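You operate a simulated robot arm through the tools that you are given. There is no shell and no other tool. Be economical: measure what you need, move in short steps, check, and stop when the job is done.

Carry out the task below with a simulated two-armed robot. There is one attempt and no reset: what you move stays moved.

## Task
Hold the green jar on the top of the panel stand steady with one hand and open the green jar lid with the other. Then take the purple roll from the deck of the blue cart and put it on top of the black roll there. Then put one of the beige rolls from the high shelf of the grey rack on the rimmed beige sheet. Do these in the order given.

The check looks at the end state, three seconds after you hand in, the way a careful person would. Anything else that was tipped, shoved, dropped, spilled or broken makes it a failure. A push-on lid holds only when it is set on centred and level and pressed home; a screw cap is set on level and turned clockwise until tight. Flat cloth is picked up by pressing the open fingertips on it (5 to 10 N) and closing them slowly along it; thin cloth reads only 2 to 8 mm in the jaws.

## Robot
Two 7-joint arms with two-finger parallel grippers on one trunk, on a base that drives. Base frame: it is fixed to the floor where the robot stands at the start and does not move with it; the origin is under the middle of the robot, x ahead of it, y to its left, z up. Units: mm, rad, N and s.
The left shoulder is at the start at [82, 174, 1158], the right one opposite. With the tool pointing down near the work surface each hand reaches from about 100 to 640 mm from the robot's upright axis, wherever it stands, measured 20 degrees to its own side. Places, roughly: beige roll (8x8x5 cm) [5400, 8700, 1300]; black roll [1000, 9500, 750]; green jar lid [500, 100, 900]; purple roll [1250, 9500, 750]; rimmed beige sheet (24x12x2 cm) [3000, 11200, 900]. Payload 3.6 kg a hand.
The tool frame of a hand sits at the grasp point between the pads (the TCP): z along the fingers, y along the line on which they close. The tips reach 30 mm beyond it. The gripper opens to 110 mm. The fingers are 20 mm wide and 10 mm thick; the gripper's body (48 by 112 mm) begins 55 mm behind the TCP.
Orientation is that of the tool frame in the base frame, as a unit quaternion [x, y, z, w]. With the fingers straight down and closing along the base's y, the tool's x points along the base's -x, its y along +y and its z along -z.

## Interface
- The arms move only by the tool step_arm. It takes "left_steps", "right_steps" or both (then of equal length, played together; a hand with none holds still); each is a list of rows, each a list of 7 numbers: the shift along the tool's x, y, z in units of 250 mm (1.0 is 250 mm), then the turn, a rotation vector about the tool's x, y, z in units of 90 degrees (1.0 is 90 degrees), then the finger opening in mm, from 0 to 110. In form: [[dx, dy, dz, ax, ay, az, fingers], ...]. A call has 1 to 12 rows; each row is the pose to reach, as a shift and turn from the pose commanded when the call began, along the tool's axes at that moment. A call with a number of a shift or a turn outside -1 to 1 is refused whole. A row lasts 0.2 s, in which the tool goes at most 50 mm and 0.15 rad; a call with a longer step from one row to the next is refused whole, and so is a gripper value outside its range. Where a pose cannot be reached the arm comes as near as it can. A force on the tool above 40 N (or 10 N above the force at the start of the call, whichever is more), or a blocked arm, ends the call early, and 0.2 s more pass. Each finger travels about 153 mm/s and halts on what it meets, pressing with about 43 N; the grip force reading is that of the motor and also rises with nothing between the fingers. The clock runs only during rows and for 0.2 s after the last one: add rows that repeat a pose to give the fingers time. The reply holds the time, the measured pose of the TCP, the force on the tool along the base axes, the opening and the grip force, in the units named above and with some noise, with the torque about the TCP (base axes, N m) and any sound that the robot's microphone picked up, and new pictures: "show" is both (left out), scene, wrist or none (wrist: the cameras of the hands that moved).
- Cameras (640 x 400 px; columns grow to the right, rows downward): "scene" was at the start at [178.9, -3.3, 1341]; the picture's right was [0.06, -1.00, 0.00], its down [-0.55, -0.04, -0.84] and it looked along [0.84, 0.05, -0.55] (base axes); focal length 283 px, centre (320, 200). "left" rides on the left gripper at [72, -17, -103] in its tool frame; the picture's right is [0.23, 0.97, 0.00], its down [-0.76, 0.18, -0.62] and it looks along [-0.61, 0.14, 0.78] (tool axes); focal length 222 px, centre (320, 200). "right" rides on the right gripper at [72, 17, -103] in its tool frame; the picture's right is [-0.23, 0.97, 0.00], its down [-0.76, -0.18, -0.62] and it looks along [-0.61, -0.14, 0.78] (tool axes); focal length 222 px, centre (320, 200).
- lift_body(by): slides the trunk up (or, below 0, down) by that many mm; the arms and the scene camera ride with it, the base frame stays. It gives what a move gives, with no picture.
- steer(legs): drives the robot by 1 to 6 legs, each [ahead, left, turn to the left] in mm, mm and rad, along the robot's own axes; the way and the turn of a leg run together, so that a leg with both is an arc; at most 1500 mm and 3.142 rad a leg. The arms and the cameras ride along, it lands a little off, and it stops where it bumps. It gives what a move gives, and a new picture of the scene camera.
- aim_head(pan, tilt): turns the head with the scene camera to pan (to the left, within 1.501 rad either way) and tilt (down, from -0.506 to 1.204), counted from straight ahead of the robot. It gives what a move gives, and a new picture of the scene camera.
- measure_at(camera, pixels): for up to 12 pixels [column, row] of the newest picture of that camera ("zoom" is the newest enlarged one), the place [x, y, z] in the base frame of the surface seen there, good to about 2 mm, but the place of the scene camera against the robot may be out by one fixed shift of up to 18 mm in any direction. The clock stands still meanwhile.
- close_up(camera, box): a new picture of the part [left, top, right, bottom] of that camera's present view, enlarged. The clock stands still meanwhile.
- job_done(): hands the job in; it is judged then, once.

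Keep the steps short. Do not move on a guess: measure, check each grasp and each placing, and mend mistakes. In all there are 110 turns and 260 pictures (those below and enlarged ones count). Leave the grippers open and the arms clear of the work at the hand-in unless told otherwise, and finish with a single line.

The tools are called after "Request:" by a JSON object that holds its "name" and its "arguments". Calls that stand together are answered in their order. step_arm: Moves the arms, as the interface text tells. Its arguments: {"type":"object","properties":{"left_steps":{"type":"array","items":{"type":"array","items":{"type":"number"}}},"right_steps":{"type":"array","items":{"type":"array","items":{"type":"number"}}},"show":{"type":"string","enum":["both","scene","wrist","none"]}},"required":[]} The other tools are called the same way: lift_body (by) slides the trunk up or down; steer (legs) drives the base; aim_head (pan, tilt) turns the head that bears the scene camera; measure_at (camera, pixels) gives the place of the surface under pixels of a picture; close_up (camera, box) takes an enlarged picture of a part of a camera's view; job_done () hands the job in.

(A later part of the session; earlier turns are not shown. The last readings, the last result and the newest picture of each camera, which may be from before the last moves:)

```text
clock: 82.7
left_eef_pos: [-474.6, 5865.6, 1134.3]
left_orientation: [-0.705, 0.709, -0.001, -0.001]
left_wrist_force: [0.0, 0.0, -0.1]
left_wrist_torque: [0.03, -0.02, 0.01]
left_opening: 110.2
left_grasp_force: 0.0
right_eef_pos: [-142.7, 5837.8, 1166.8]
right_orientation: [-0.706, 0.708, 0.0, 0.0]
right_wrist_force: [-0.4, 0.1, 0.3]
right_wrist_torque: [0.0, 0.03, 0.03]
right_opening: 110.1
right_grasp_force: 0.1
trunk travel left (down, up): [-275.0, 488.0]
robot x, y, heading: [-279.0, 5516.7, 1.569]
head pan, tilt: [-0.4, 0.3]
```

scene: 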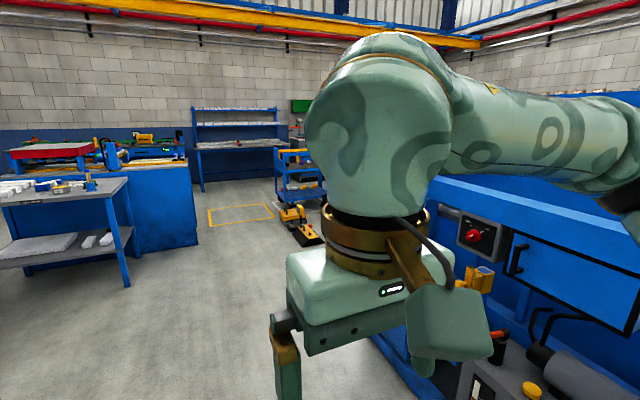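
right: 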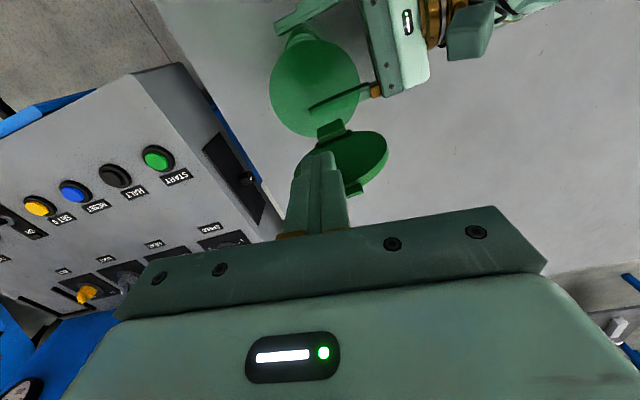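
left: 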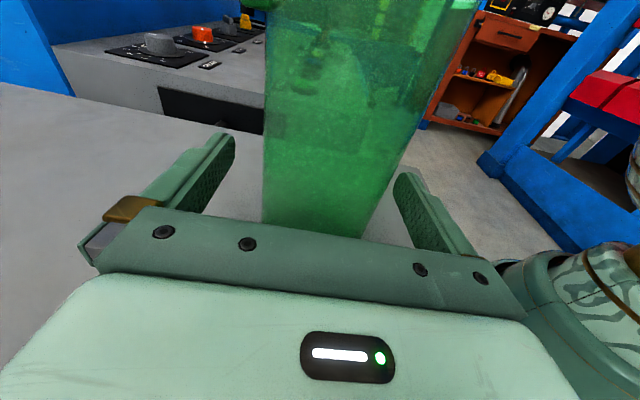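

The blue cart is at about (300,180), with a small yellow truck on the floor before it. I'll measure.

Request:
{"name": "measure_at", "arguments": {"camera": "scene", "pixels": [[290, 152], [300, 172], [297, 195], [285, 210], [298, 240], [245, 210], [215, 225], [300, 215], [125, 285], [195, 240], [370, 345], [240, 150]]}}

Request:
{"name": "close_up", "arguments": {"camera": "scene", "box": [200, 130, 340, 250]}}

```text
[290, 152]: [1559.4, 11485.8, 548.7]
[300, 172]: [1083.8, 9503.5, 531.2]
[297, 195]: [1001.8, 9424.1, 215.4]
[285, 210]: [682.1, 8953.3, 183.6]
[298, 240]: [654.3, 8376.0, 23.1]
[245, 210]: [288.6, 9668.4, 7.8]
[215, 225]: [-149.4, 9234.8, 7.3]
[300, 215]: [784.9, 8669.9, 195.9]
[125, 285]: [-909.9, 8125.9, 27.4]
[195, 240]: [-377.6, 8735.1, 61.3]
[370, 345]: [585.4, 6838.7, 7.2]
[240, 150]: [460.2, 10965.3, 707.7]
```

```text
3.33 times, centred on (270, 190) of scene
```

zoom: 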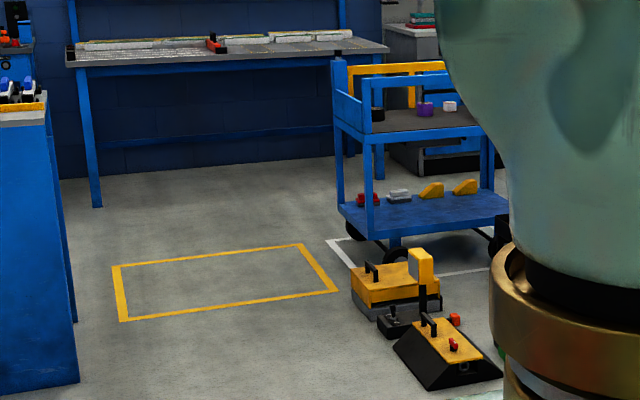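

The cart's deck holds a black, a purple and a white item, and the floor tools stand at x 600–850, y 8300–9000. I'll drive 2 m further up the aisle and look again.

Request:
{"name": "steer", "arguments": {"legs": [[1000, 0, 0], [1000, -250, 0]]}}

Request:
{"name": "aim_head", "arguments": {"pan": -0.9, "tilt": 0.4}}

```text
clock: 93.0
left_eef_pos: [-222.9, 7892.2, 1134.9]
left_orientation: [0.708, -0.706, 0.001, 0.001]
left_wrist_force: [0.6, -0.4, 0.0]
left_wrist_torque: [-0.04, 0.02, 0.01]
left_opening: 110.1
left_grasp_force: 0.0
right_eef_pos: [108.7, 7867.2, 1166.5]
right_orientation: [0.709, -0.705, 0.0, 0.0]
right_wrist_force: [0.2, 0.5, -0.4]
right_wrist_torque: [0.0, 0.01, -0.03]
right_opening: 110.2
right_grasp_force: 0.1
trunk travel left (down, up): [-275.0, 488.0]
robot x, y, heading: [-27.5, 7540.3, 1.571]
head pan, tilt: [-0.4, 0.3]
```

scene: 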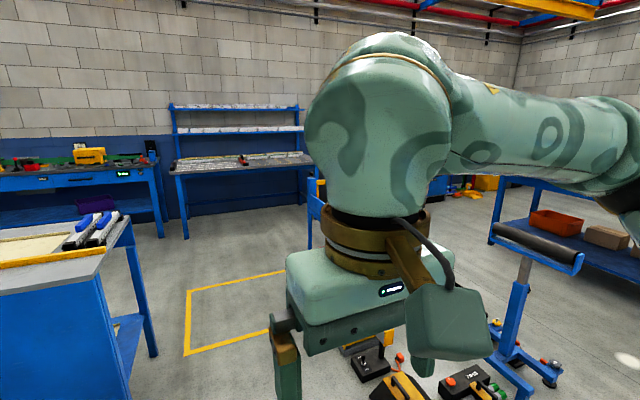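

```text
clock: 93.9
left_eef_pos: [-223.2, 7892.8, 1134.5]
left_orientation: [0.707, -0.707, 0.001, 0.0]
left_wrist_force: [0.4, 0.3, -0.6]
left_wrist_torque: [0.02, 0.01, 0.01]
left_opening: 110.2
left_grasp_force: 0.1
right_eef_pos: [108.6, 7868.0, 1167.5]
right_orientation: [0.708, -0.706, 0.0, 0.001]
right_wrist_force: [0.0, 0.1, -0.9]
right_wrist_torque: [0.04, 0.01, -0.01]
right_opening: 109.9
right_grasp_force: 0.0
trunk travel left (down, up): [-275.0, 488.0]
robot x, y, heading: [-27.6, 7546.8, 1.576]
head pan, tilt: [-0.901, 0.4]
```

scene: 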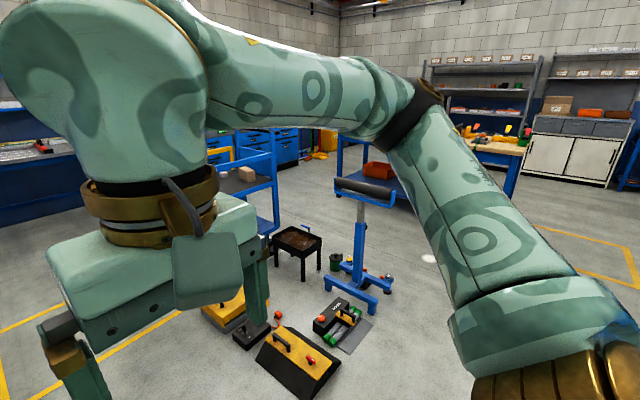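

More obstacles: a black tray at (298,240), a roller stand at (360,270) and floor tools. I'll measure them all.

Request:
{"name": "measure_at", "arguments": {"camera": "scene", "pixels": [[298, 238], [280, 282], [318, 278], [335, 275], [372, 310], [385, 285], [350, 350], [300, 385], [265, 340], [276, 215], [340, 330], [368, 290]]}}

Request:
{"name": "close_up", "arguments": {"camera": "scene", "box": [200, 120, 440, 280]}}

```text
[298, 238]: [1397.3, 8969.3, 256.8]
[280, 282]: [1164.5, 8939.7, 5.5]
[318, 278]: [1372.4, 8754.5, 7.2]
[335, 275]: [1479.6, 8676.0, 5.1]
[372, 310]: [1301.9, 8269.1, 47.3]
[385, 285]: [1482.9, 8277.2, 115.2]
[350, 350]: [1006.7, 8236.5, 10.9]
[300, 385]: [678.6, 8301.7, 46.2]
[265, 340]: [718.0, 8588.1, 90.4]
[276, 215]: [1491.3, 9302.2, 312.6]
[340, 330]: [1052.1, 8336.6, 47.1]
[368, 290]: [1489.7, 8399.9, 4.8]
```

```text
2.50 times, centred on (320, 200) of scene
```

zoom: 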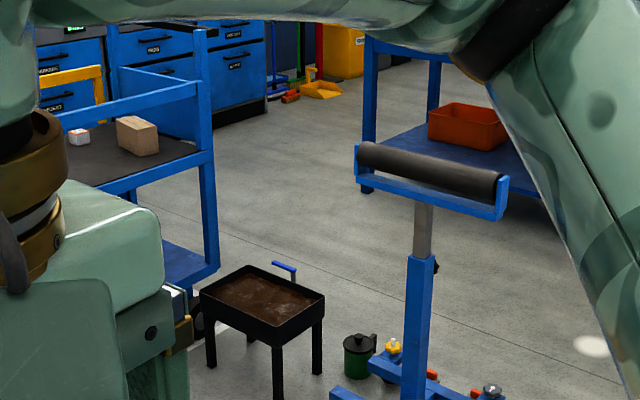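

The cart's front is blocked by the tray and tools, so I'll try its far (north) side. I'll drive up through the yellow-marked free area and look.

Request:
{"name": "steer", "arguments": {"legs": [[1300, -150, 0]]}}

Request:
{"name": "aim_head", "arguments": {"pan": -1.3, "tilt": 0.4}}

Request:
{"name": "aim_head", "arguments": {"pan": -0.3, "tilt": 0.4}}

```text
clock: 100.4
left_eef_pos: [-105.4, 9168.7, 1134.2]
left_orientation: [0.719, -0.695, 0.001, 0.001]
left_wrist_force: [-0.9, 0.6, -0.2]
left_wrist_torque: [0.0, 0.01, 0.0]
left_opening: 110.2
left_grasp_force: 0.1
right_eef_pos: [226.2, 9152.1, 1166.1]
right_orientation: [0.719, -0.695, 0.0, -0.001]
right_wrist_force: [0.8, 0.2, 1.0]
right_wrist_torque: [-0.01, -0.02, 0.01]
right_opening: 110.1
right_grasp_force: 0.0
trunk travel left (down, up): [-275.0, 488.0]
robot x, y, heading: [101.7, 8823.7, 1.604]
head pan, tilt: [-0.901, 0.4]
```

scene: 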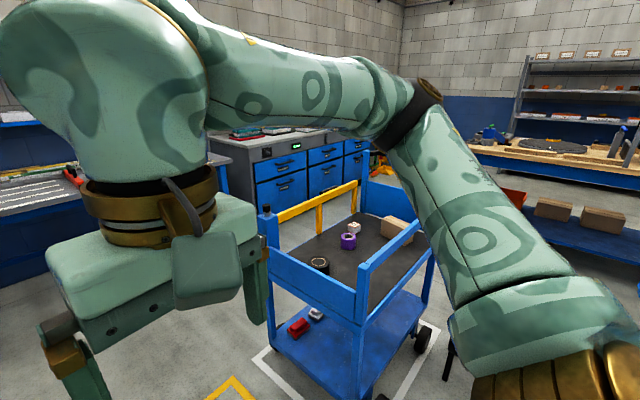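

```text
clock: 101.3
left_eef_pos: [-106.4, 9169.5, 1134.5]
left_orientation: [0.718, -0.696, 0.001, 0.001]
left_wrist_force: [-0.6, -0.3, 0.0]
left_wrist_torque: [0.0, 0.02, -0.01]
left_opening: 110.0
left_grasp_force: 0.0
right_eef_pos: [226.0, 9151.0, 1166.4]
right_orientation: [0.719, -0.695, 0.001, 0.0]
right_wrist_force: [-0.7, -0.3, 0.0]
right_wrist_torque: [0.0, -0.05, 0.03]
right_opening: 109.9
right_grasp_force: 0.0
trunk travel left (down, up): [-275.0, 488.0]
robot x, y, heading: [101.2, 8824.6, 1.6]
head pan, tilt: [-1.3, 0.4]
```

scene: 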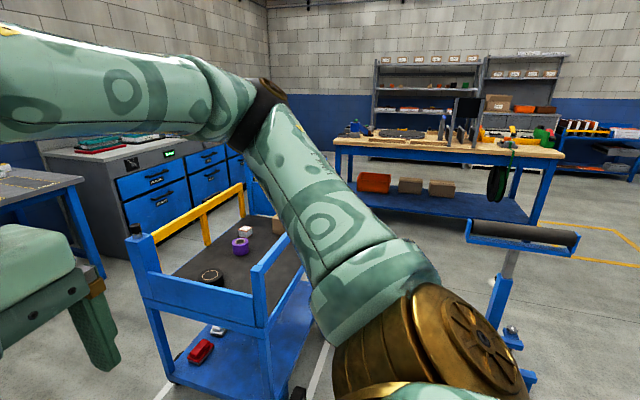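

```text
clock: 102.5
left_eef_pos: [-105.9, 9168.1, 1134.0]
left_orientation: [0.719, -0.695, 0.001, 0.0]
left_wrist_force: [0.1, -0.1, 0.6]
left_wrist_torque: [0.0, 0.0, 0.02]
left_opening: 110.1
left_grasp_force: 0.1
right_eef_pos: [227.1, 9152.0, 1166.8]
right_orientation: [0.719, -0.695, 0.0, 0.0]
right_wrist_force: [-0.1, 0.9, -0.5]
right_wrist_torque: [0.0, 0.0, 0.01]
right_opening: 109.8
right_grasp_force: 0.0
trunk travel left (down, up): [-275.0, 488.0]
robot x, y, heading: [101.0, 8822.8, 1.607]
head pan, tilt: [-0.3, 0.4]
```

scene: 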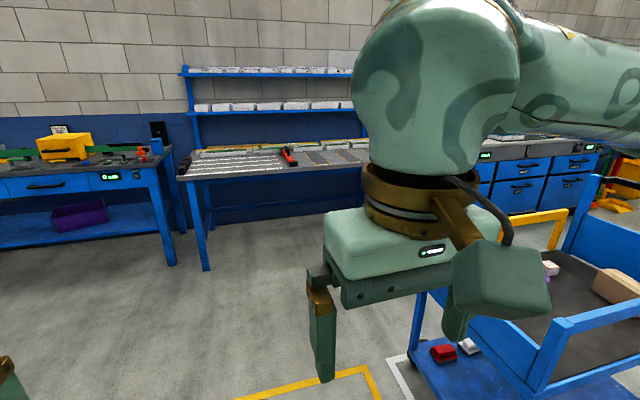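

Let me measure the cart: corners, rails and the objects on the deck.

Request:
{"name": "aim_head", "arguments": {"pan": -0.95, "tilt": 0.45}}

Request:
{"name": "close_up", "arguments": {"camera": "scene", "box": [230, 140, 470, 300]}}

```text
clock: 103.6
left_eef_pos: [-106.3, 9167.3, 1134.6]
left_orientation: [0.718, -0.696, 0.001, 0.001]
left_wrist_force: [0.4, 0.3, 0.0]
left_wrist_torque: [0.04, 0.01, -0.01]
left_opening: 110.1
left_grasp_force: 0.1
right_eef_pos: [226.5, 9152.6, 1166.3]
right_orientation: [0.719, -0.695, -0.001, 0.001]
right_wrist_force: [-0.9, 1.0, 0.1]
right_wrist_torque: [0.01, -0.01, -0.01]
right_opening: 109.9
right_grasp_force: 0.0
trunk travel left (down, up): [-275.0, 488.0]
robot x, y, heading: [103.8, 8826.5, 1.602]
head pan, tilt: [-0.949, 0.45]
```

scene: 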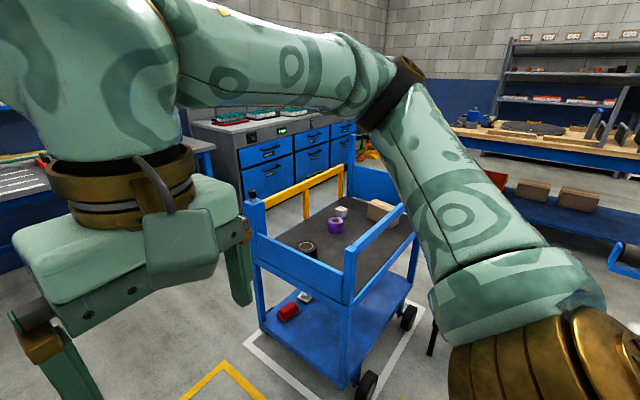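

```text
2.50 times, centred on (350, 220) of scene
```

zoom: 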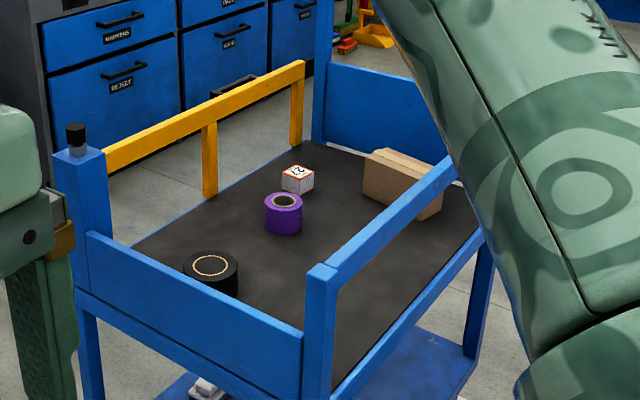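

Request:
{"name": "measure_at", "arguments": {"camera": "zoom", "pixels": [[211, 265], [211, 290], [284, 200], [284, 222], [298, 175], [85, 155], [320, 270], [300, 66], [205, 130], [450, 165], [330, 60], [230, 230]]}}

Request:
{"name": "measure_at", "arguments": {"camera": "scene", "pixels": [[215, 175], [205, 150], [330, 125], [270, 180], [250, 355], [215, 210], [420, 340]]}}

```text
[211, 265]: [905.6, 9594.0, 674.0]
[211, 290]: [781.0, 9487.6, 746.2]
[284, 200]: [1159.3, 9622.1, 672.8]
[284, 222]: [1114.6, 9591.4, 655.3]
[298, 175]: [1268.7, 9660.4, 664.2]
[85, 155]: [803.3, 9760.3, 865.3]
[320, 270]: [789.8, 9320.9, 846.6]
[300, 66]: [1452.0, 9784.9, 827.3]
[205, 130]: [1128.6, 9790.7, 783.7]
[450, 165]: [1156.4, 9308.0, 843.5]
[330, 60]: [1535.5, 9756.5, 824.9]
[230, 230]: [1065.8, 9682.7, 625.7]
```

```text
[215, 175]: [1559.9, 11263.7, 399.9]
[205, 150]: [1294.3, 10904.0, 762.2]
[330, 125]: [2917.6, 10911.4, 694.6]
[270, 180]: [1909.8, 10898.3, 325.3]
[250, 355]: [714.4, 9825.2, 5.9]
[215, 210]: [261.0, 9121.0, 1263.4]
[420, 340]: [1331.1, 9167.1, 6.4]
```

The deck is at z≈626: the black roll near (905,9594), the purple near (1155,9620), the yellow rail at y≈9790 (z 830). The gap north of the cart to the drawers is about 1.1 m. I'll drive there and turn to face the cart.

Request:
{"name": "steer", "arguments": {"legs": [[1460, -60, 0], [0, -880, 0]]}}

```text
clock: 115.1
left_eef_pos: [791.6, 10662.8, 1135.1]
left_orientation: [0.718, -0.696, 0.001, 0.001]
left_wrist_force: [-0.1, 0.0, 0.2]
left_wrist_torque: [0.01, -0.02, 0.02]
left_opening: 109.9
left_grasp_force: 0.0
right_eef_pos: [1124.3, 10646.9, 1167.1]
right_orientation: [0.718, -0.696, 0.001, 0.0]
right_wrist_force: [0.8, -1.1, 0.4]
right_wrist_torque: [0.01, 0.02, 0.02]
right_opening: 110.0
right_grasp_force: 0.0
trunk travel left (down, up): [-275.0, 488.0]
robot x, y, heading: [997.3, 10317.8, 1.604]
head pan, tilt: [-0.949, 0.45]
```

scene: 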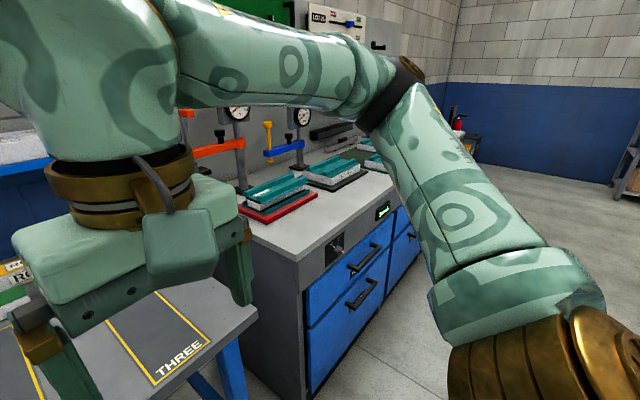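

Turning right in place to face the cart.

Request:
{"name": "steer", "arguments": {"legs": [[0, 0, -3.14]]}}

Request:
{"name": "aim_head", "arguments": {"pan": 0.0, "tilt": 0.75}}

```text
clock: 122.8
left_eef_pos: [1203.4, 9977.2, 1134.4]
left_orientation: [0.695, 0.719, 0.001, -0.001]
left_wrist_force: [-0.1, 0.8, 0.4]
left_wrist_torque: [0.01, -0.01, -0.06]
left_opening: 110.0
left_grasp_force: 0.1
right_eef_pos: [870.1, 9991.4, 1167.1]
right_orientation: [0.694, 0.72, 0.001, 0.0]
right_wrist_force: [0.5, 0.1, 1.0]
right_wrist_torque: [0.03, -0.02, -0.01]
right_opening: 110.1
right_grasp_force: 0.1
trunk travel left (down, up): [-275.0, 488.0]
robot x, y, heading: [992.0, 10319.8, -1.534]
head pan, tilt: [-0.949, 0.45]
```

scene: 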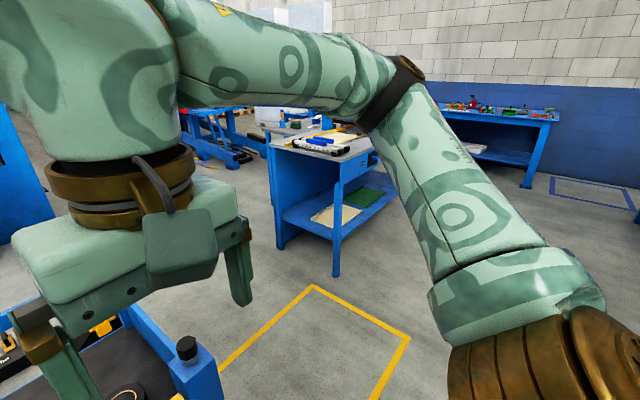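

```text
clock: 124.1
left_eef_pos: [1204.5, 9976.4, 1134.8]
left_orientation: [0.696, 0.718, 0.0, 0.0]
left_wrist_force: [-0.1, -0.6, -0.8]
left_wrist_torque: [-0.01, 0.0, -0.03]
left_opening: 109.9
left_grasp_force: 0.1
right_eef_pos: [870.2, 9991.8, 1167.2]
right_orientation: [0.694, 0.72, 0.0, 0.0]
right_wrist_force: [0.2, 0.0, 0.3]
right_wrist_torque: [-0.03, 0.01, 0.02]
right_opening: 109.8
right_grasp_force: 0.0
trunk travel left (down, up): [-275.0, 488.0]
robot x, y, heading: [995.8, 10322.4, -1.543]
head pan, tilt: [0.0, 0.75]
```

scene: 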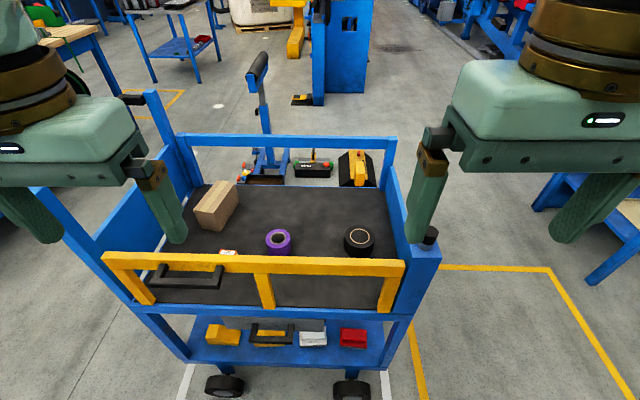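

A clear view: black roll at (359,240), purple at (278,242). I'll measure them and the rail.

Request:
{"name": "close_up", "arguments": {"camera": "scene", "box": [200, 170, 440, 320]}}

Request:
{"name": "measure_at", "arguments": {"camera": "scene", "pixels": [[278, 232], [266, 240], [291, 240], [279, 254], [359, 229], [344, 240], [374, 240], [359, 255], [228, 252], [250, 264], [325, 268], [310, 245]]}}

```text
2.67 times, centred on (320, 245) of scene
```

zoom: 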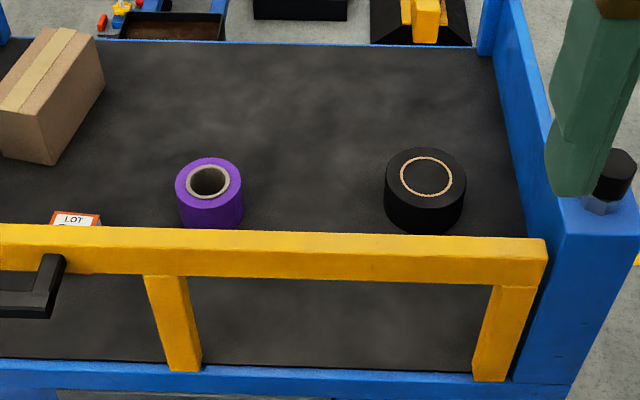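

```text
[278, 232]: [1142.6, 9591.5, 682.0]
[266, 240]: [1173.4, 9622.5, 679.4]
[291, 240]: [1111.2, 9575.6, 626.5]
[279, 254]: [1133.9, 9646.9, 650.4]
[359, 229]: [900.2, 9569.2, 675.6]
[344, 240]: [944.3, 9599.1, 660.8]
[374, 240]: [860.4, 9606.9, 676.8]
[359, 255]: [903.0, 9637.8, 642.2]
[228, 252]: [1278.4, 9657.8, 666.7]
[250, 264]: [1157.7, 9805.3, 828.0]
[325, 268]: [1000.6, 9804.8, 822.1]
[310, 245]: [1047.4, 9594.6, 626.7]
```

I'll tilt the head fully down to see how far the robot's own base extends toward the cart.

Request:
{"name": "aim_head", "arguments": {"pan": 0.0, "tilt": 1.2}}

```text
clock: 125.0
left_eef_pos: [1204.3, 9976.7, 1133.6]
left_orientation: [0.695, 0.719, 0.0, -0.001]
left_wrist_force: [0.8, -0.3, 0.3]
left_wrist_torque: [-0.01, 0.01, -0.02]
left_opening: 110.1
left_grasp_force: 0.0
right_eef_pos: [871.8, 9992.0, 1167.2]
right_orientation: [0.694, 0.72, 0.001, 0.0]
right_wrist_force: [-0.2, 0.4, 0.9]
right_wrist_torque: [0.03, 0.03, -0.04]
right_opening: 109.8
right_grasp_force: 0.1
trunk travel left (down, up): [-275.0, 488.0]
robot x, y, heading: [993.9, 10318.9, -1.537]
head pan, tilt: [0.0, 1.201]
```

scene: 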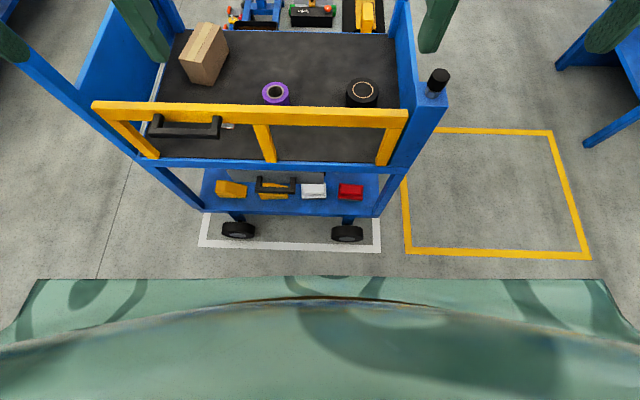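

Request:
{"name": "measure_at", "arguments": {"camera": "scene", "pixels": [[320, 279], [40, 281], [600, 281], [320, 300], [320, 350], [320, 265], [238, 240], [348, 243], [185, 130], [275, 165], [100, 105], [405, 120]]}}

```text
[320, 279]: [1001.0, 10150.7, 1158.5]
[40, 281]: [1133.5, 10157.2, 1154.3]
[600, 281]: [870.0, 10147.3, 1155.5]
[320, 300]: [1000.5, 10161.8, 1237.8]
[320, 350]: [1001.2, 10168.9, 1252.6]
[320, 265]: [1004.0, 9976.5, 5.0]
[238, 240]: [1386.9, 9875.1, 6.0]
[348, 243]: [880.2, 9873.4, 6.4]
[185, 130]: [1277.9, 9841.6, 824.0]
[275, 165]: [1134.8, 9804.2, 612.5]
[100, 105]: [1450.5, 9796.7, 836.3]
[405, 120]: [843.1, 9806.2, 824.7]
```

The robot's front stays clear at 340 mm. I'll move 117 mm ahead and 58 mm right, straighten up, and lower the trunk 100 mm for the lower deck.

Request:
{"name": "steer", "arguments": {"legs": [[117, -58, -0.033]]}}

Request:
{"name": "lift_body", "arguments": {"by": -100}}

Request:
{"name": "aim_head", "arguments": {"pan": 0.0, "tilt": 0.85}}

```text
clock: 126.3
left_eef_pos: [1136.8, 9850.5, 1135.4]
left_orientation: [0.707, 0.707, 0.0, 0.0]
left_wrist_force: [-0.4, -0.2, -1.2]
left_wrist_torque: [0.02, 0.01, 0.02]
left_opening: 110.0
left_grasp_force: 0.0
right_eef_pos: [804.7, 9875.6, 1166.4]
right_orientation: [0.706, 0.708, 0.0, -0.001]
right_wrist_force: [-0.3, 0.9, -0.1]
right_wrist_torque: [0.07, 0.0, -0.03]
right_opening: 110.0
right_grasp_force: 0.0
trunk travel left (down, up): [-275.0, 488.0]
robot x, y, heading: [942.9, 10199.0, -1.569]
head pan, tilt: [0.0, 1.201]
```

scene: 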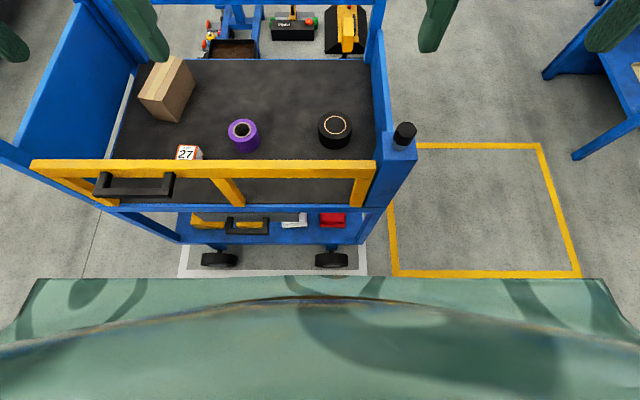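

```text
clock: 127.6
left_eef_pos: [1138.3, 9851.1, 1034.9]
left_orientation: [0.706, 0.708, 0.001, 0.0]
left_wrist_force: [-0.4, 0.8, 1.3]
left_wrist_torque: [0.01, 0.01, 0.01]
left_opening: 110.0
left_grasp_force: 0.0
right_eef_pos: [805.9, 9876.7, 1067.5]
right_orientation: [0.706, 0.708, 0.0, 0.001]
right_wrist_force: [-0.2, -0.3, 0.3]
right_wrist_torque: [0.0, 0.0, 0.01]
right_opening: 110.1
right_grasp_force: 0.0
trunk travel left (down, up): [-175.0, 588.0]
robot x, y, heading: [938.0, 10202.4, -1.568]
head pan, tilt: [0.0, 1.201]
```

```text
clock: 128.4
left_eef_pos: [1136.8, 9849.6, 1034.8]
left_orientation: [0.706, 0.708, 0.001, -0.001]
left_wrist_force: [-0.2, -1.0, -0.9]
left_wrist_torque: [0.02, 0.05, 0.02]
left_opening: 110.0
left_grasp_force: 0.1
right_eef_pos: [804.5, 9875.8, 1066.5]
right_orientation: [0.706, 0.708, 0.0, 0.0]
right_wrist_force: [0.1, 0.5, -0.2]
right_wrist_torque: [-0.01, -0.01, 0.0]
right_opening: 109.8
right_grasp_force: 0.0
trunk travel left (down, up): [-175.0, 588.0]
robot x, y, heading: [938.6, 10199.1, -1.566]
head pan, tilt: [0.0, 0.85]
```

scene: 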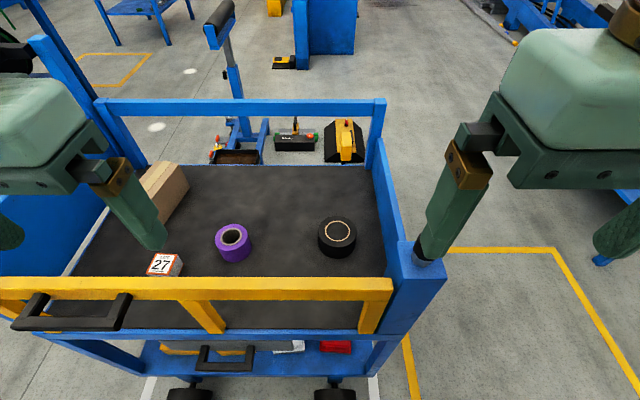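

The left hand moves over the purple roll: forward first, then down to z≈850 for a look.

Request:
{"name": "step_arm", "arguments": {"left_steps": [[-0.18, 0.024, 0, 0, 0, 0, 100], [-0.36, 0.024, 0, 0, 0, 0, 100], [-0.54, 0.024, 0, 0, 0, 0, 100], [-0.72, 0.024, 0.06, 0, 0, 0, 100], [-0.84, 0.024, 0.2, 0, 0, 0, 100], [-0.84, 0.024, 0.38, 0, 0, 0, 100], [-0.84, 0.024, 0.56, 0, 0, 0, 100], [-0.84, 0.024, 0.74, 0, 0, 0, 100], [-0.84, 0.024, 0.74, 0, 0, 0, 100]], "show": "both"}}

```text
clock: 130.4
left_eef_pos: [1144.0, 9642.0, 848.8]
left_orientation: [0.707, 0.707, 0.0, 0.0]
left_wrist_force: [-0.9, 0.2, -0.8]
left_wrist_torque: [0.01, -0.02, -0.01]
left_opening: 100.0
left_grasp_force: 0.0
right_eef_pos: [803.7, 9875.3, 1067.5]
right_orientation: [0.705, 0.709, 0.0, 0.0]
right_wrist_force: [-0.8, -1.5, 0.3]
right_wrist_torque: [0.02, -0.02, -0.01]
right_opening: 109.8
right_grasp_force: 0.2
trunk travel left (down, up): [-175.0, 588.0]
robot x, y, heading: [939.6, 10198.5, -1.568]
head pan, tilt: [0.0, 0.85]
```

scene: 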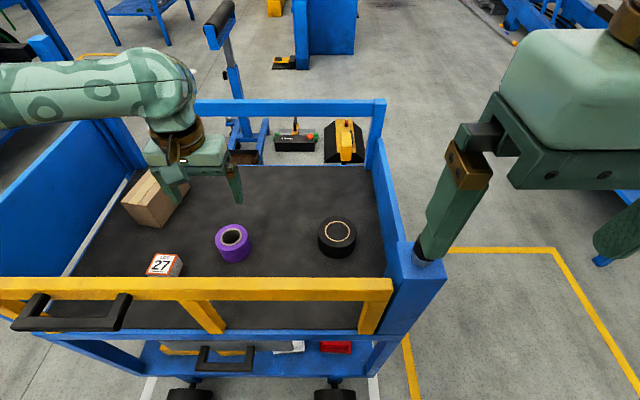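
left: 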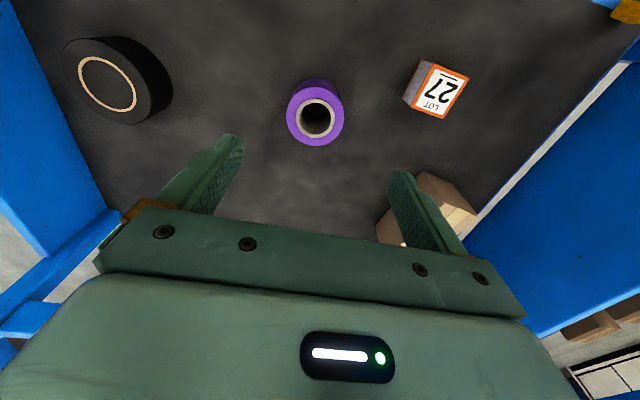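

Request:
{"name": "measure_at", "arguments": {"camera": "left", "pixels": [[289, 115], [344, 115], [315, 84], [316, 143], [65, 75], [140, 105], [100, 58], [115, 122], [106, 85], [415, 75], [240, 180], [300, 90]]}}

Request:
{"name": "close_up", "arguments": {"camera": "left", "box": [40, 20, 380, 160]}}

```text
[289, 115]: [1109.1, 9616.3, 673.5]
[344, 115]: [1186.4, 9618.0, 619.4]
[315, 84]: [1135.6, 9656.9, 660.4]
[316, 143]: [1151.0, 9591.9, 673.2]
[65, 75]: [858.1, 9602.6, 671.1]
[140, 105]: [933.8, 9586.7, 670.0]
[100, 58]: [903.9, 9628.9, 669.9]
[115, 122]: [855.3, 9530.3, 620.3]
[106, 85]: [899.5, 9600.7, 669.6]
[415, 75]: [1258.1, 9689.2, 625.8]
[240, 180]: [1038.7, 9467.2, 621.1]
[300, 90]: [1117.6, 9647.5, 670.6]
```

```text
1.88 times, centred on (210, 90) of left
```

zoom: 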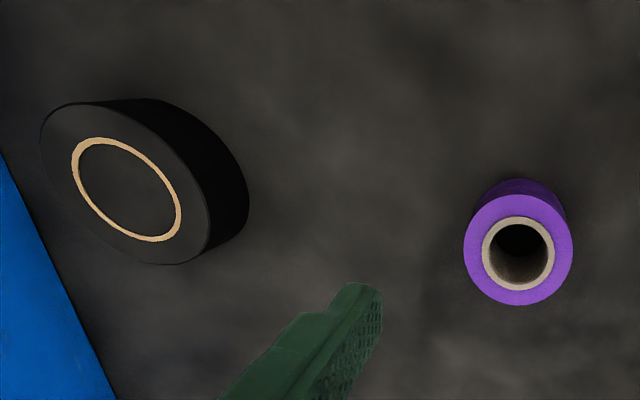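

Request:
{"name": "measure_at", "arguments": {"camera": "zoom", "pixels": [[468, 245], [567, 250], [515, 199], [522, 300], [480, 215], [556, 285], [44, 150], [205, 235], [85, 107], [160, 260], [77, 170], [176, 205]]}}

```text
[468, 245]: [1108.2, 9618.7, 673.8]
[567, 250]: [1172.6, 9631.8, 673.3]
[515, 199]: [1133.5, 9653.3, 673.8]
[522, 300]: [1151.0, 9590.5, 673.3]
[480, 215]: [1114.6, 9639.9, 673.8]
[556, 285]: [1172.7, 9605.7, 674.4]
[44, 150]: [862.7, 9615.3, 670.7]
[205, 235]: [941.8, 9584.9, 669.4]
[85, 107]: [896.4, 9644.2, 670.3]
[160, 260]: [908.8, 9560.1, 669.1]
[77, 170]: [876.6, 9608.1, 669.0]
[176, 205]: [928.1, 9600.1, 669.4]
```

Purple: centre (1142,9623), Ø66, top 673. Black: centre (902.5,9601), Ø85, top 669.5. I'll lower over the purple to TCP z≈658 and close.

Request:
{"name": "step_arm", "arguments": {"left_steps": [[-0.076, -0.008, 0, 0, 0, 0, 95], [-0.076, -0.008, 0.18, 0, 0, 0, 95], [-0.076, -0.008, 0.36, 0, 0, 0, 95], [-0.076, -0.008, 0.54, 0, 0, 0, 95], [-0.076, -0.008, 0.68, 0, 0, 0, 95], [-0.076, -0.008, 0.764, 0, 0, 0, 95], [-0.076, -0.008, 0.764, 0, 0, 0, 95]], "show": "wrist"}}

```text
clock: 132.0
left_eef_pos: [1144.0, 9621.8, 658.5]
left_orientation: [0.706, 0.708, 0.0, 0.0]
left_wrist_force: [0.1, 0.7, -0.4]
left_wrist_torque: [0.0, 0.03, 0.01]
left_opening: 95.1
left_grasp_force: 0.0
right_eef_pos: [805.0, 9874.7, 1066.7]
right_orientation: [0.706, 0.708, 0.0, 0.0]
right_wrist_force: [-0.3, 0.4, -0.4]
right_wrist_torque: [-0.02, 0.0, 0.04]
right_opening: 110.0
right_grasp_force: 0.1
trunk travel left (down, up): [-175.0, 588.0]
robot x, y, heading: [939.5, 10201.0, -1.567]
head pan, tilt: [0.0, 0.85]
```

left: 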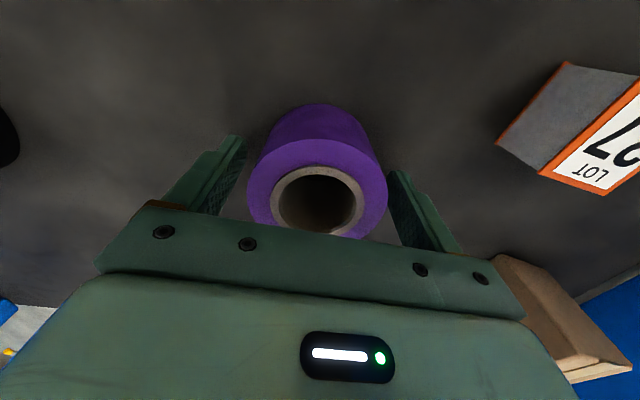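

The roll lies between the pads. I'll close slowly, then lift 70 mm.

Request:
{"name": "step_arm", "arguments": {"left_steps": [[0, 0, 0, 0, 0, 0, 80], [0, 0, 0, 0, 0, 0, 70], [0, 0, 0, 0, 0, 0, 62], [0, 0, 0, 0, 0, 0, 55], [0, 0, 0, 0, 0, 0, 50], [0, 0, 0, 0, 0, 0, 50], [0, 0, -0.1, 0, 0, 0, 50], [0, 0, -0.2, 0, 0, 0, 50], [0, 0, -0.32, 0, 0, 0, 50], [0, 0, -0.32, 0, 0, 0, 50]], "show": "both"}}

```text
clock: 134.2
left_eef_pos: [1141.2, 9622.7, 739.0]
left_orientation: [0.707, 0.708, 0.001, 0.0]
left_wrist_force: [-0.2, 0.6, 0.1]
left_wrist_torque: [0.01, -0.02, 0.01]
left_opening: 69.9
left_grasp_force: 43.3
right_eef_pos: [805.2, 9874.8, 1066.6]
right_orientation: [0.706, 0.708, 0.001, 0.001]
right_wrist_force: [0.1, 0.5, 0.5]
right_wrist_torque: [-0.03, 0.0, 0.0]
right_opening: 110.1
right_grasp_force: 0.2
trunk travel left (down, up): [-175.0, 588.0]
robot x, y, heading: [942.0, 10198.7, -1.563]
head pan, tilt: [0.0, 0.85]
```

scene: 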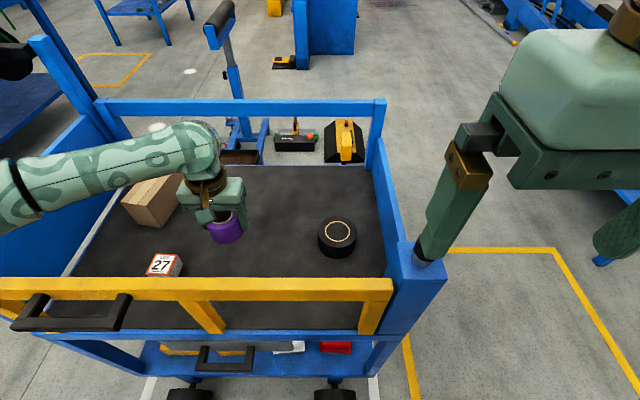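
left: 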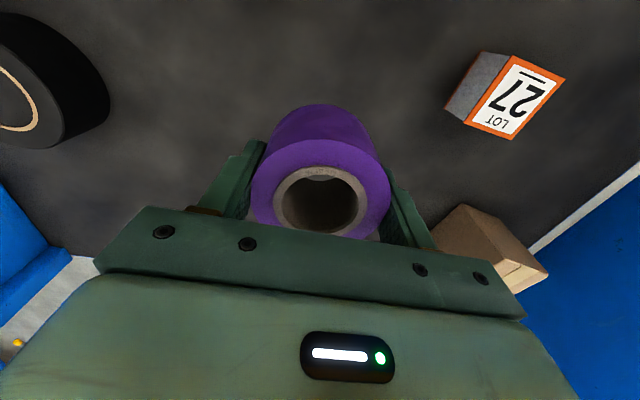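

Grip is firm (70 mm, 43 N). I'll carry it over the black roll at the same height.

Request:
{"name": "step_arm", "arguments": {"left_steps": [[-0.02, -0.15, 0, 0, 0, 0, 50], [-0.04, -0.33, 0, 0, 0, 0, 50], [-0.06, -0.51, 0, 0, 0, 0, 50], [-0.08, -0.69, 0, 0, 0, 0, 50], [-0.089, -0.86, 0, 0, 0, 0, 50], [-0.089, -0.955, 0, 0, 0, 0, 50], [-0.089, -0.955, 0, 0, 0, 0, 50]], "show": "both"}}

Request:
{"name": "close_up", "arguments": {"camera": "left", "box": [200, 60, 440, 250]}}

```text
clock: 135.8
left_eef_pos: [900.9, 9598.0, 739.7]
left_orientation: [0.706, 0.708, 0.001, 0.0]
left_wrist_force: [0.3, -0.1, -1.0]
left_wrist_torque: [0.03, 0.0, -0.02]
left_opening: 70.3
left_grasp_force: 43.4
right_eef_pos: [804.7, 9875.3, 1066.6]
right_orientation: [0.706, 0.708, 0.001, 0.0]
right_wrist_force: [-0.3, 0.2, 0.0]
right_wrist_torque: [-0.01, 0.02, 0.0]
right_opening: 110.0
right_grasp_force: 0.0
trunk travel left (down, up): [-175.0, 588.0]
robot x, y, heading: [941.2, 10198.6, -1.571]
head pan, tilt: [0.0, 0.85]
```

scene: 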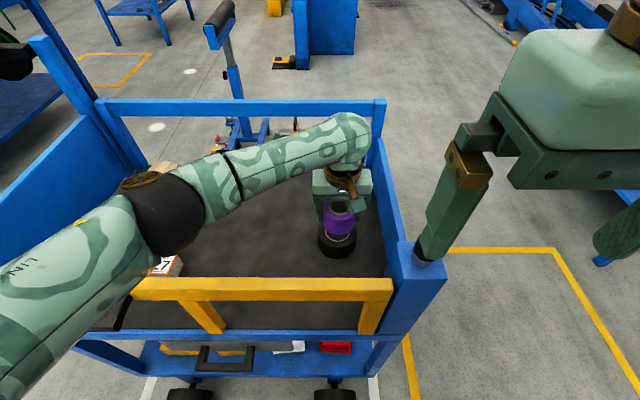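
left: 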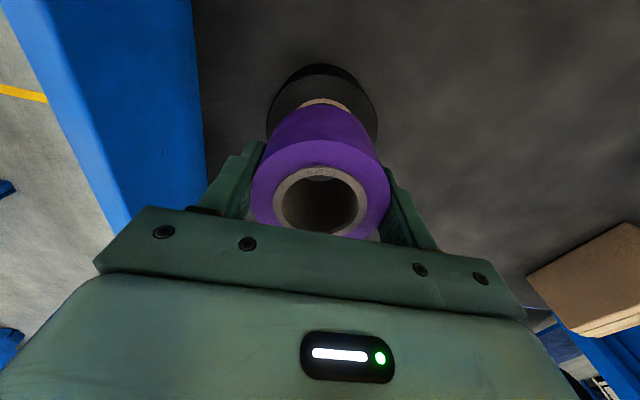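

```text
2.11 times, centred on (320, 155) of left
```

zoom: 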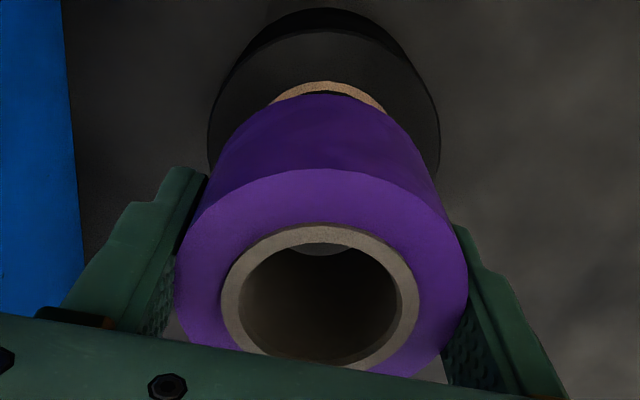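

It is well centred. I'll lower 34 mm onto the black roll slowly.

Request:
{"name": "step_arm", "arguments": {"left_steps": [[0.008, 0.006, 0.05, 0, 0, 0, 50], [0.008, 0.006, 0.09, 0, 0, 0, 50], [0.008, 0.006, 0.115, 0, 0, 0, 50], [0.008, 0.006, 0.128, 0, 0, 0, 50], [0.008, 0.006, 0.137, 0, 0, 0, 50], [0.008, 0.006, 0.137, 0, 0, 0, 50]], "show": "wrist"}}

```text
clock: 137.2
left_eef_pos: [903.5, 9602.1, 708.0]
left_orientation: [0.706, 0.708, -0.002, 0.001]
left_wrist_force: [0.8, -3.6, 27.1]
left_wrist_torque: [-0.03, -0.22, -0.12]
left_opening: 70.2
left_grasp_force: 42.7
right_eef_pos: [805.3, 9877.6, 1067.0]
right_orientation: [0.706, 0.708, 0.0, 0.0]
right_wrist_force: [-0.1, 0.3, 0.2]
right_wrist_torque: [0.0, 0.0, -0.03]
right_opening: 109.9
right_grasp_force: 0.1
trunk travel left (down, up): [-175.0, 588.0]
robot x, y, heading: [938.0, 10200.9, -1.567]
head pan, tilt: [0.0, 0.85]
```

left: 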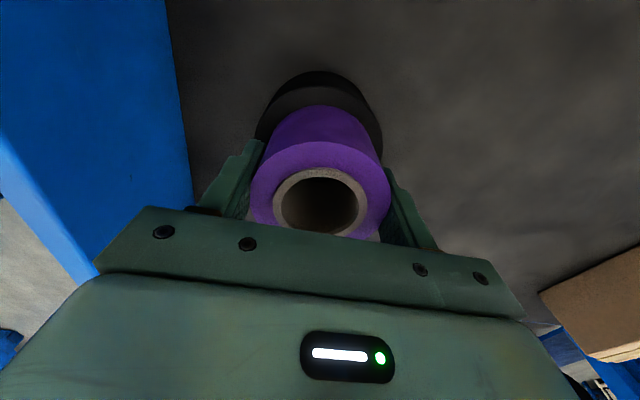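

The purple roll rests on the black (27 N). I'll ease up 2 mm, open slowly and look.

Request:
{"name": "step_arm", "arguments": {"left_steps": [[0, 0, -0.01, 0, 0, 0, 50], [0, 0, -0.012, 0, 0, 0, 72], [0, 0, -0.012, 0, 0, 0, 76], [0, 0, -0.012, 0, 0, 0, 82], [0, 0, -0.012, 0, 0, 0, 95], [0, 0, -0.012, 0, 0, 0, 95], [0, 0, -0.15, 0, 0, 0, 95], [0, 0, -0.33, 0, 0, 0, 95], [0, 0, -0.5, 0, 0, 0, 95], [0, 0, -0.5, 0, 0, 0, 95]], "show": "both"}}

Request:
{"name": "close_up", "arguments": {"camera": "scene", "box": [260, 160, 420, 300]}}

```text
clock: 139.4
left_eef_pos: [904.1, 9601.4, 829.8]
left_orientation: [0.706, 0.708, 0.0, 0.0]
left_wrist_force: [0.4, -0.5, 0.3]
left_wrist_torque: [0.01, 0.0, 0.0]
left_opening: 95.2
left_grasp_force: 0.1
right_eef_pos: [804.5, 9874.8, 1065.7]
right_orientation: [0.706, 0.708, 0.0, 0.0]
right_wrist_force: [-0.1, 0.7, -0.9]
right_wrist_torque: [0.0, -0.02, 0.02]
right_opening: 110.0
right_grasp_force: 0.1
trunk travel left (down, up): [-175.0, 588.0]
robot x, y, heading: [939.9, 10199.0, -1.567]
head pan, tilt: [0.0, 0.85]
```

scene: 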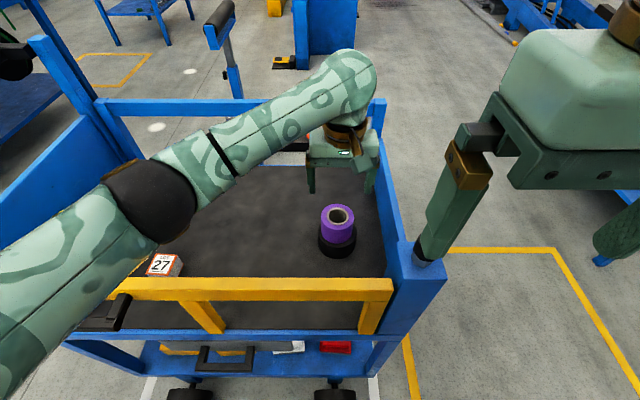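
left: 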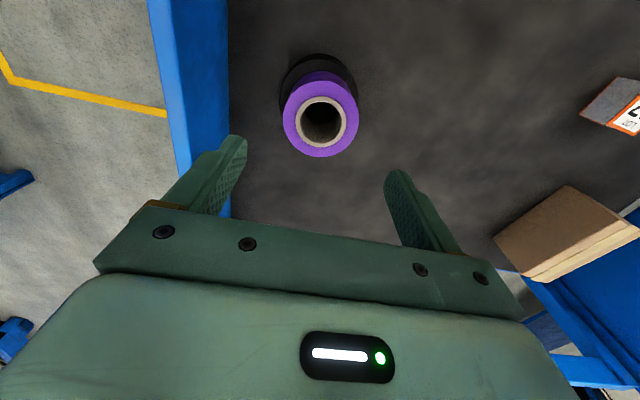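

```text
2.86 times, centred on (340, 230) of scene
```

zoom: 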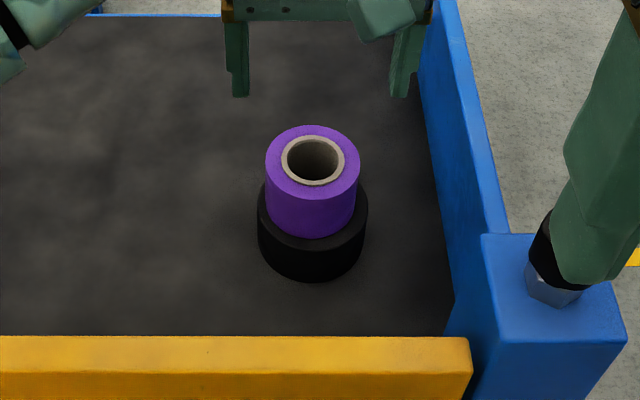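

The purple roll sits centred on the black one. I'll raise the left arm and draw it back over the rail, then raise the trunk.

Request:
{"name": "step_arm", "arguments": {"left_steps": [[0, 0, -0.18, 0, 0, 0, 95], [0, 0, -0.36, 0, 0, 0, 95], [0, 0, -0.54, 0, 0, 0, 95], [0, 0.1, -0.7, 0, 0, 0, 95], [0, 0.25, -0.8, 0, 0, 0, 100], [0.12, 0.4, -0.82, 0, 0, 0, 110], [0.25, 0.55, -0.82, 0, 0, 0, 110], [0.38, 0.68, -0.82, 0, 0, 0, 110], [0.52, 0.8, -0.82, 0, 0, 0, 110], [0.68, 0.88, -0.82, 0, 0, 0, 110], [0.86, 0.9, -0.82, 0, 0, 0, 110], [0.95, 0.9, -0.82, 0, 0, 0, 110]], "show": "none"}}

Request:
{"name": "lift_body", "arguments": {"by": 100}}

Request:
{"name": "aim_head", "arguments": {"pan": 1.0, "tilt": 0.3}}

```text
clock: 142.0
left_eef_pos: [1128.5, 9839.6, 1036.8]
left_orientation: [0.706, 0.708, 0.0, 0.0]
left_wrist_force: [1.0, 0.1, -0.6]
left_wrist_torque: [0.0, -0.03, -0.01]
left_opening: 109.9
left_grasp_force: 0.1
right_eef_pos: [804.8, 9875.1, 1067.0]
right_orientation: [0.706, 0.708, 0.0, 0.001]
right_wrist_force: [-0.6, 0.0, 0.7]
right_wrist_torque: [0.02, 0.0, -0.01]
right_opening: 109.9
right_grasp_force: 0.1
trunk travel left (down, up): [-175.0, 588.0]
robot x, y, heading: [940.7, 10201.4, -1.568]
head pan, tilt: [0.0, 0.85]
```

```text
clock: 143.4
left_eef_pos: [1128.8, 9838.0, 1134.5]
left_orientation: [0.707, 0.707, 0.0, -0.001]
left_wrist_force: [1.3, -0.5, -0.1]
left_wrist_torque: [0.02, 0.0, 0.02]
left_opening: 110.0
left_grasp_force: 0.1
right_eef_pos: [804.8, 9874.6, 1166.6]
right_orientation: [0.706, 0.708, 0.001, -0.001]
right_wrist_force: [0.6, -0.3, 0.2]
right_wrist_torque: [0.02, 0.02, -0.02]
right_opening: 110.1
right_grasp_force: 0.2
trunk travel left (down, up): [-275.0, 488.0]
robot x, y, heading: [942.0, 10197.6, -1.566]
head pan, tilt: [0.0, 0.85]
```

```text
clock: 144.6
left_eef_pos: [1129.6, 9838.1, 1134.4]
left_orientation: [0.706, 0.708, 0.0, 0.0]
left_wrist_force: [0.1, -0.8, 0.1]
left_wrist_torque: [0.0, 0.0, -0.02]
left_opening: 110.0
left_grasp_force: 0.1
right_eef_pos: [804.9, 9876.5, 1167.8]
right_orientation: [0.706, 0.708, 0.0, 0.0]
right_wrist_force: [0.1, 1.1, 0.0]
right_wrist_torque: [-0.01, 0.01, 0.01]
right_opening: 110.2
right_grasp_force: 0.1
trunk travel left (down, up): [-275.0, 488.0]
robot x, y, heading: [942.9, 10199.3, -1.566]
head pan, tilt: [1.0, 0.3]
```

scene: 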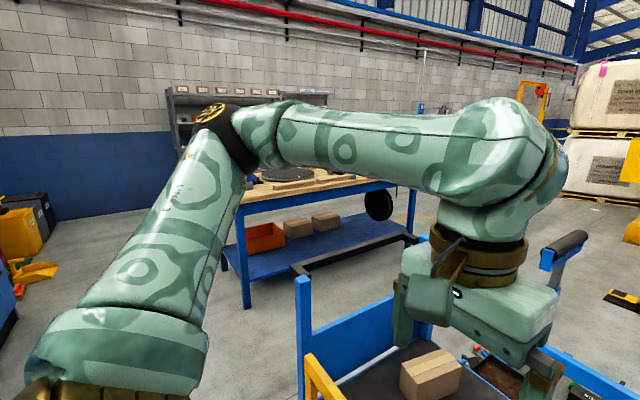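

Next is the grey rack near (5400,8700) and the sheet near (3000,11200). I'll back off 100 mm from the cart, turn left to face east, and look.

Request:
{"name": "steer", "arguments": {"legs": [[-110, 0, 0], [0, 0, 1.568]]}}

Request:
{"name": "aim_head", "arguments": {"pan": 0.0, "tilt": 0.3}}

```text
clock: 149.6
left_eef_pos: [1304.0, 10489.7, 1134.0]
left_orientation: [0.007, 1.0, 0.001, 0.0]
left_wrist_force: [0.3, -0.1, 0.6]
left_wrist_torque: [0.0, 0.02, -0.01]
left_opening: 109.7
left_grasp_force: 0.1
right_eef_pos: [1262.7, 10166.4, 1165.9]
right_orientation: [0.008, 1.0, 0.0, 0.0]
right_wrist_force: [0.1, -0.3, -0.8]
right_wrist_torque: [0.01, -0.01, 0.0]
right_opening: 109.9
right_grasp_force: 0.0
trunk travel left (down, up): [-275.0, 488.0]
robot x, y, heading: [941.9, 10310.6, -0.019]
head pan, tilt: [1.0, 0.3]
```

scene: 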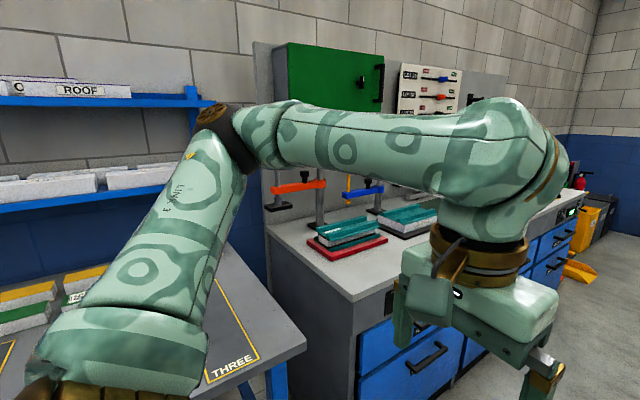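

```text
clock: 150.9
left_eef_pos: [1304.5, 10490.1, 1133.7]
left_orientation: [0.007, 1.0, 0.0, 0.0]
left_wrist_force: [0.1, -1.1, -0.3]
left_wrist_torque: [0.01, -0.01, -0.01]
left_opening: 110.1
left_grasp_force: 0.1
right_eef_pos: [1261.9, 10167.3, 1167.2]
right_orientation: [0.007, 1.0, -0.001, 0.0]
right_wrist_force: [0.0, 0.2, 0.4]
right_wrist_torque: [0.03, -0.06, -0.03]
right_opening: 110.1
right_grasp_force: 0.0
trunk travel left (down, up): [-275.0, 488.0]
robot x, y, heading: [940.2, 10309.5, -0.015]
head pan, tilt: [0.0, 0.3]
```

scene: 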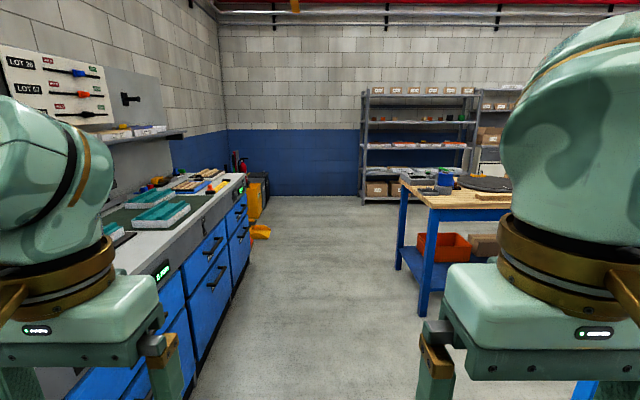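

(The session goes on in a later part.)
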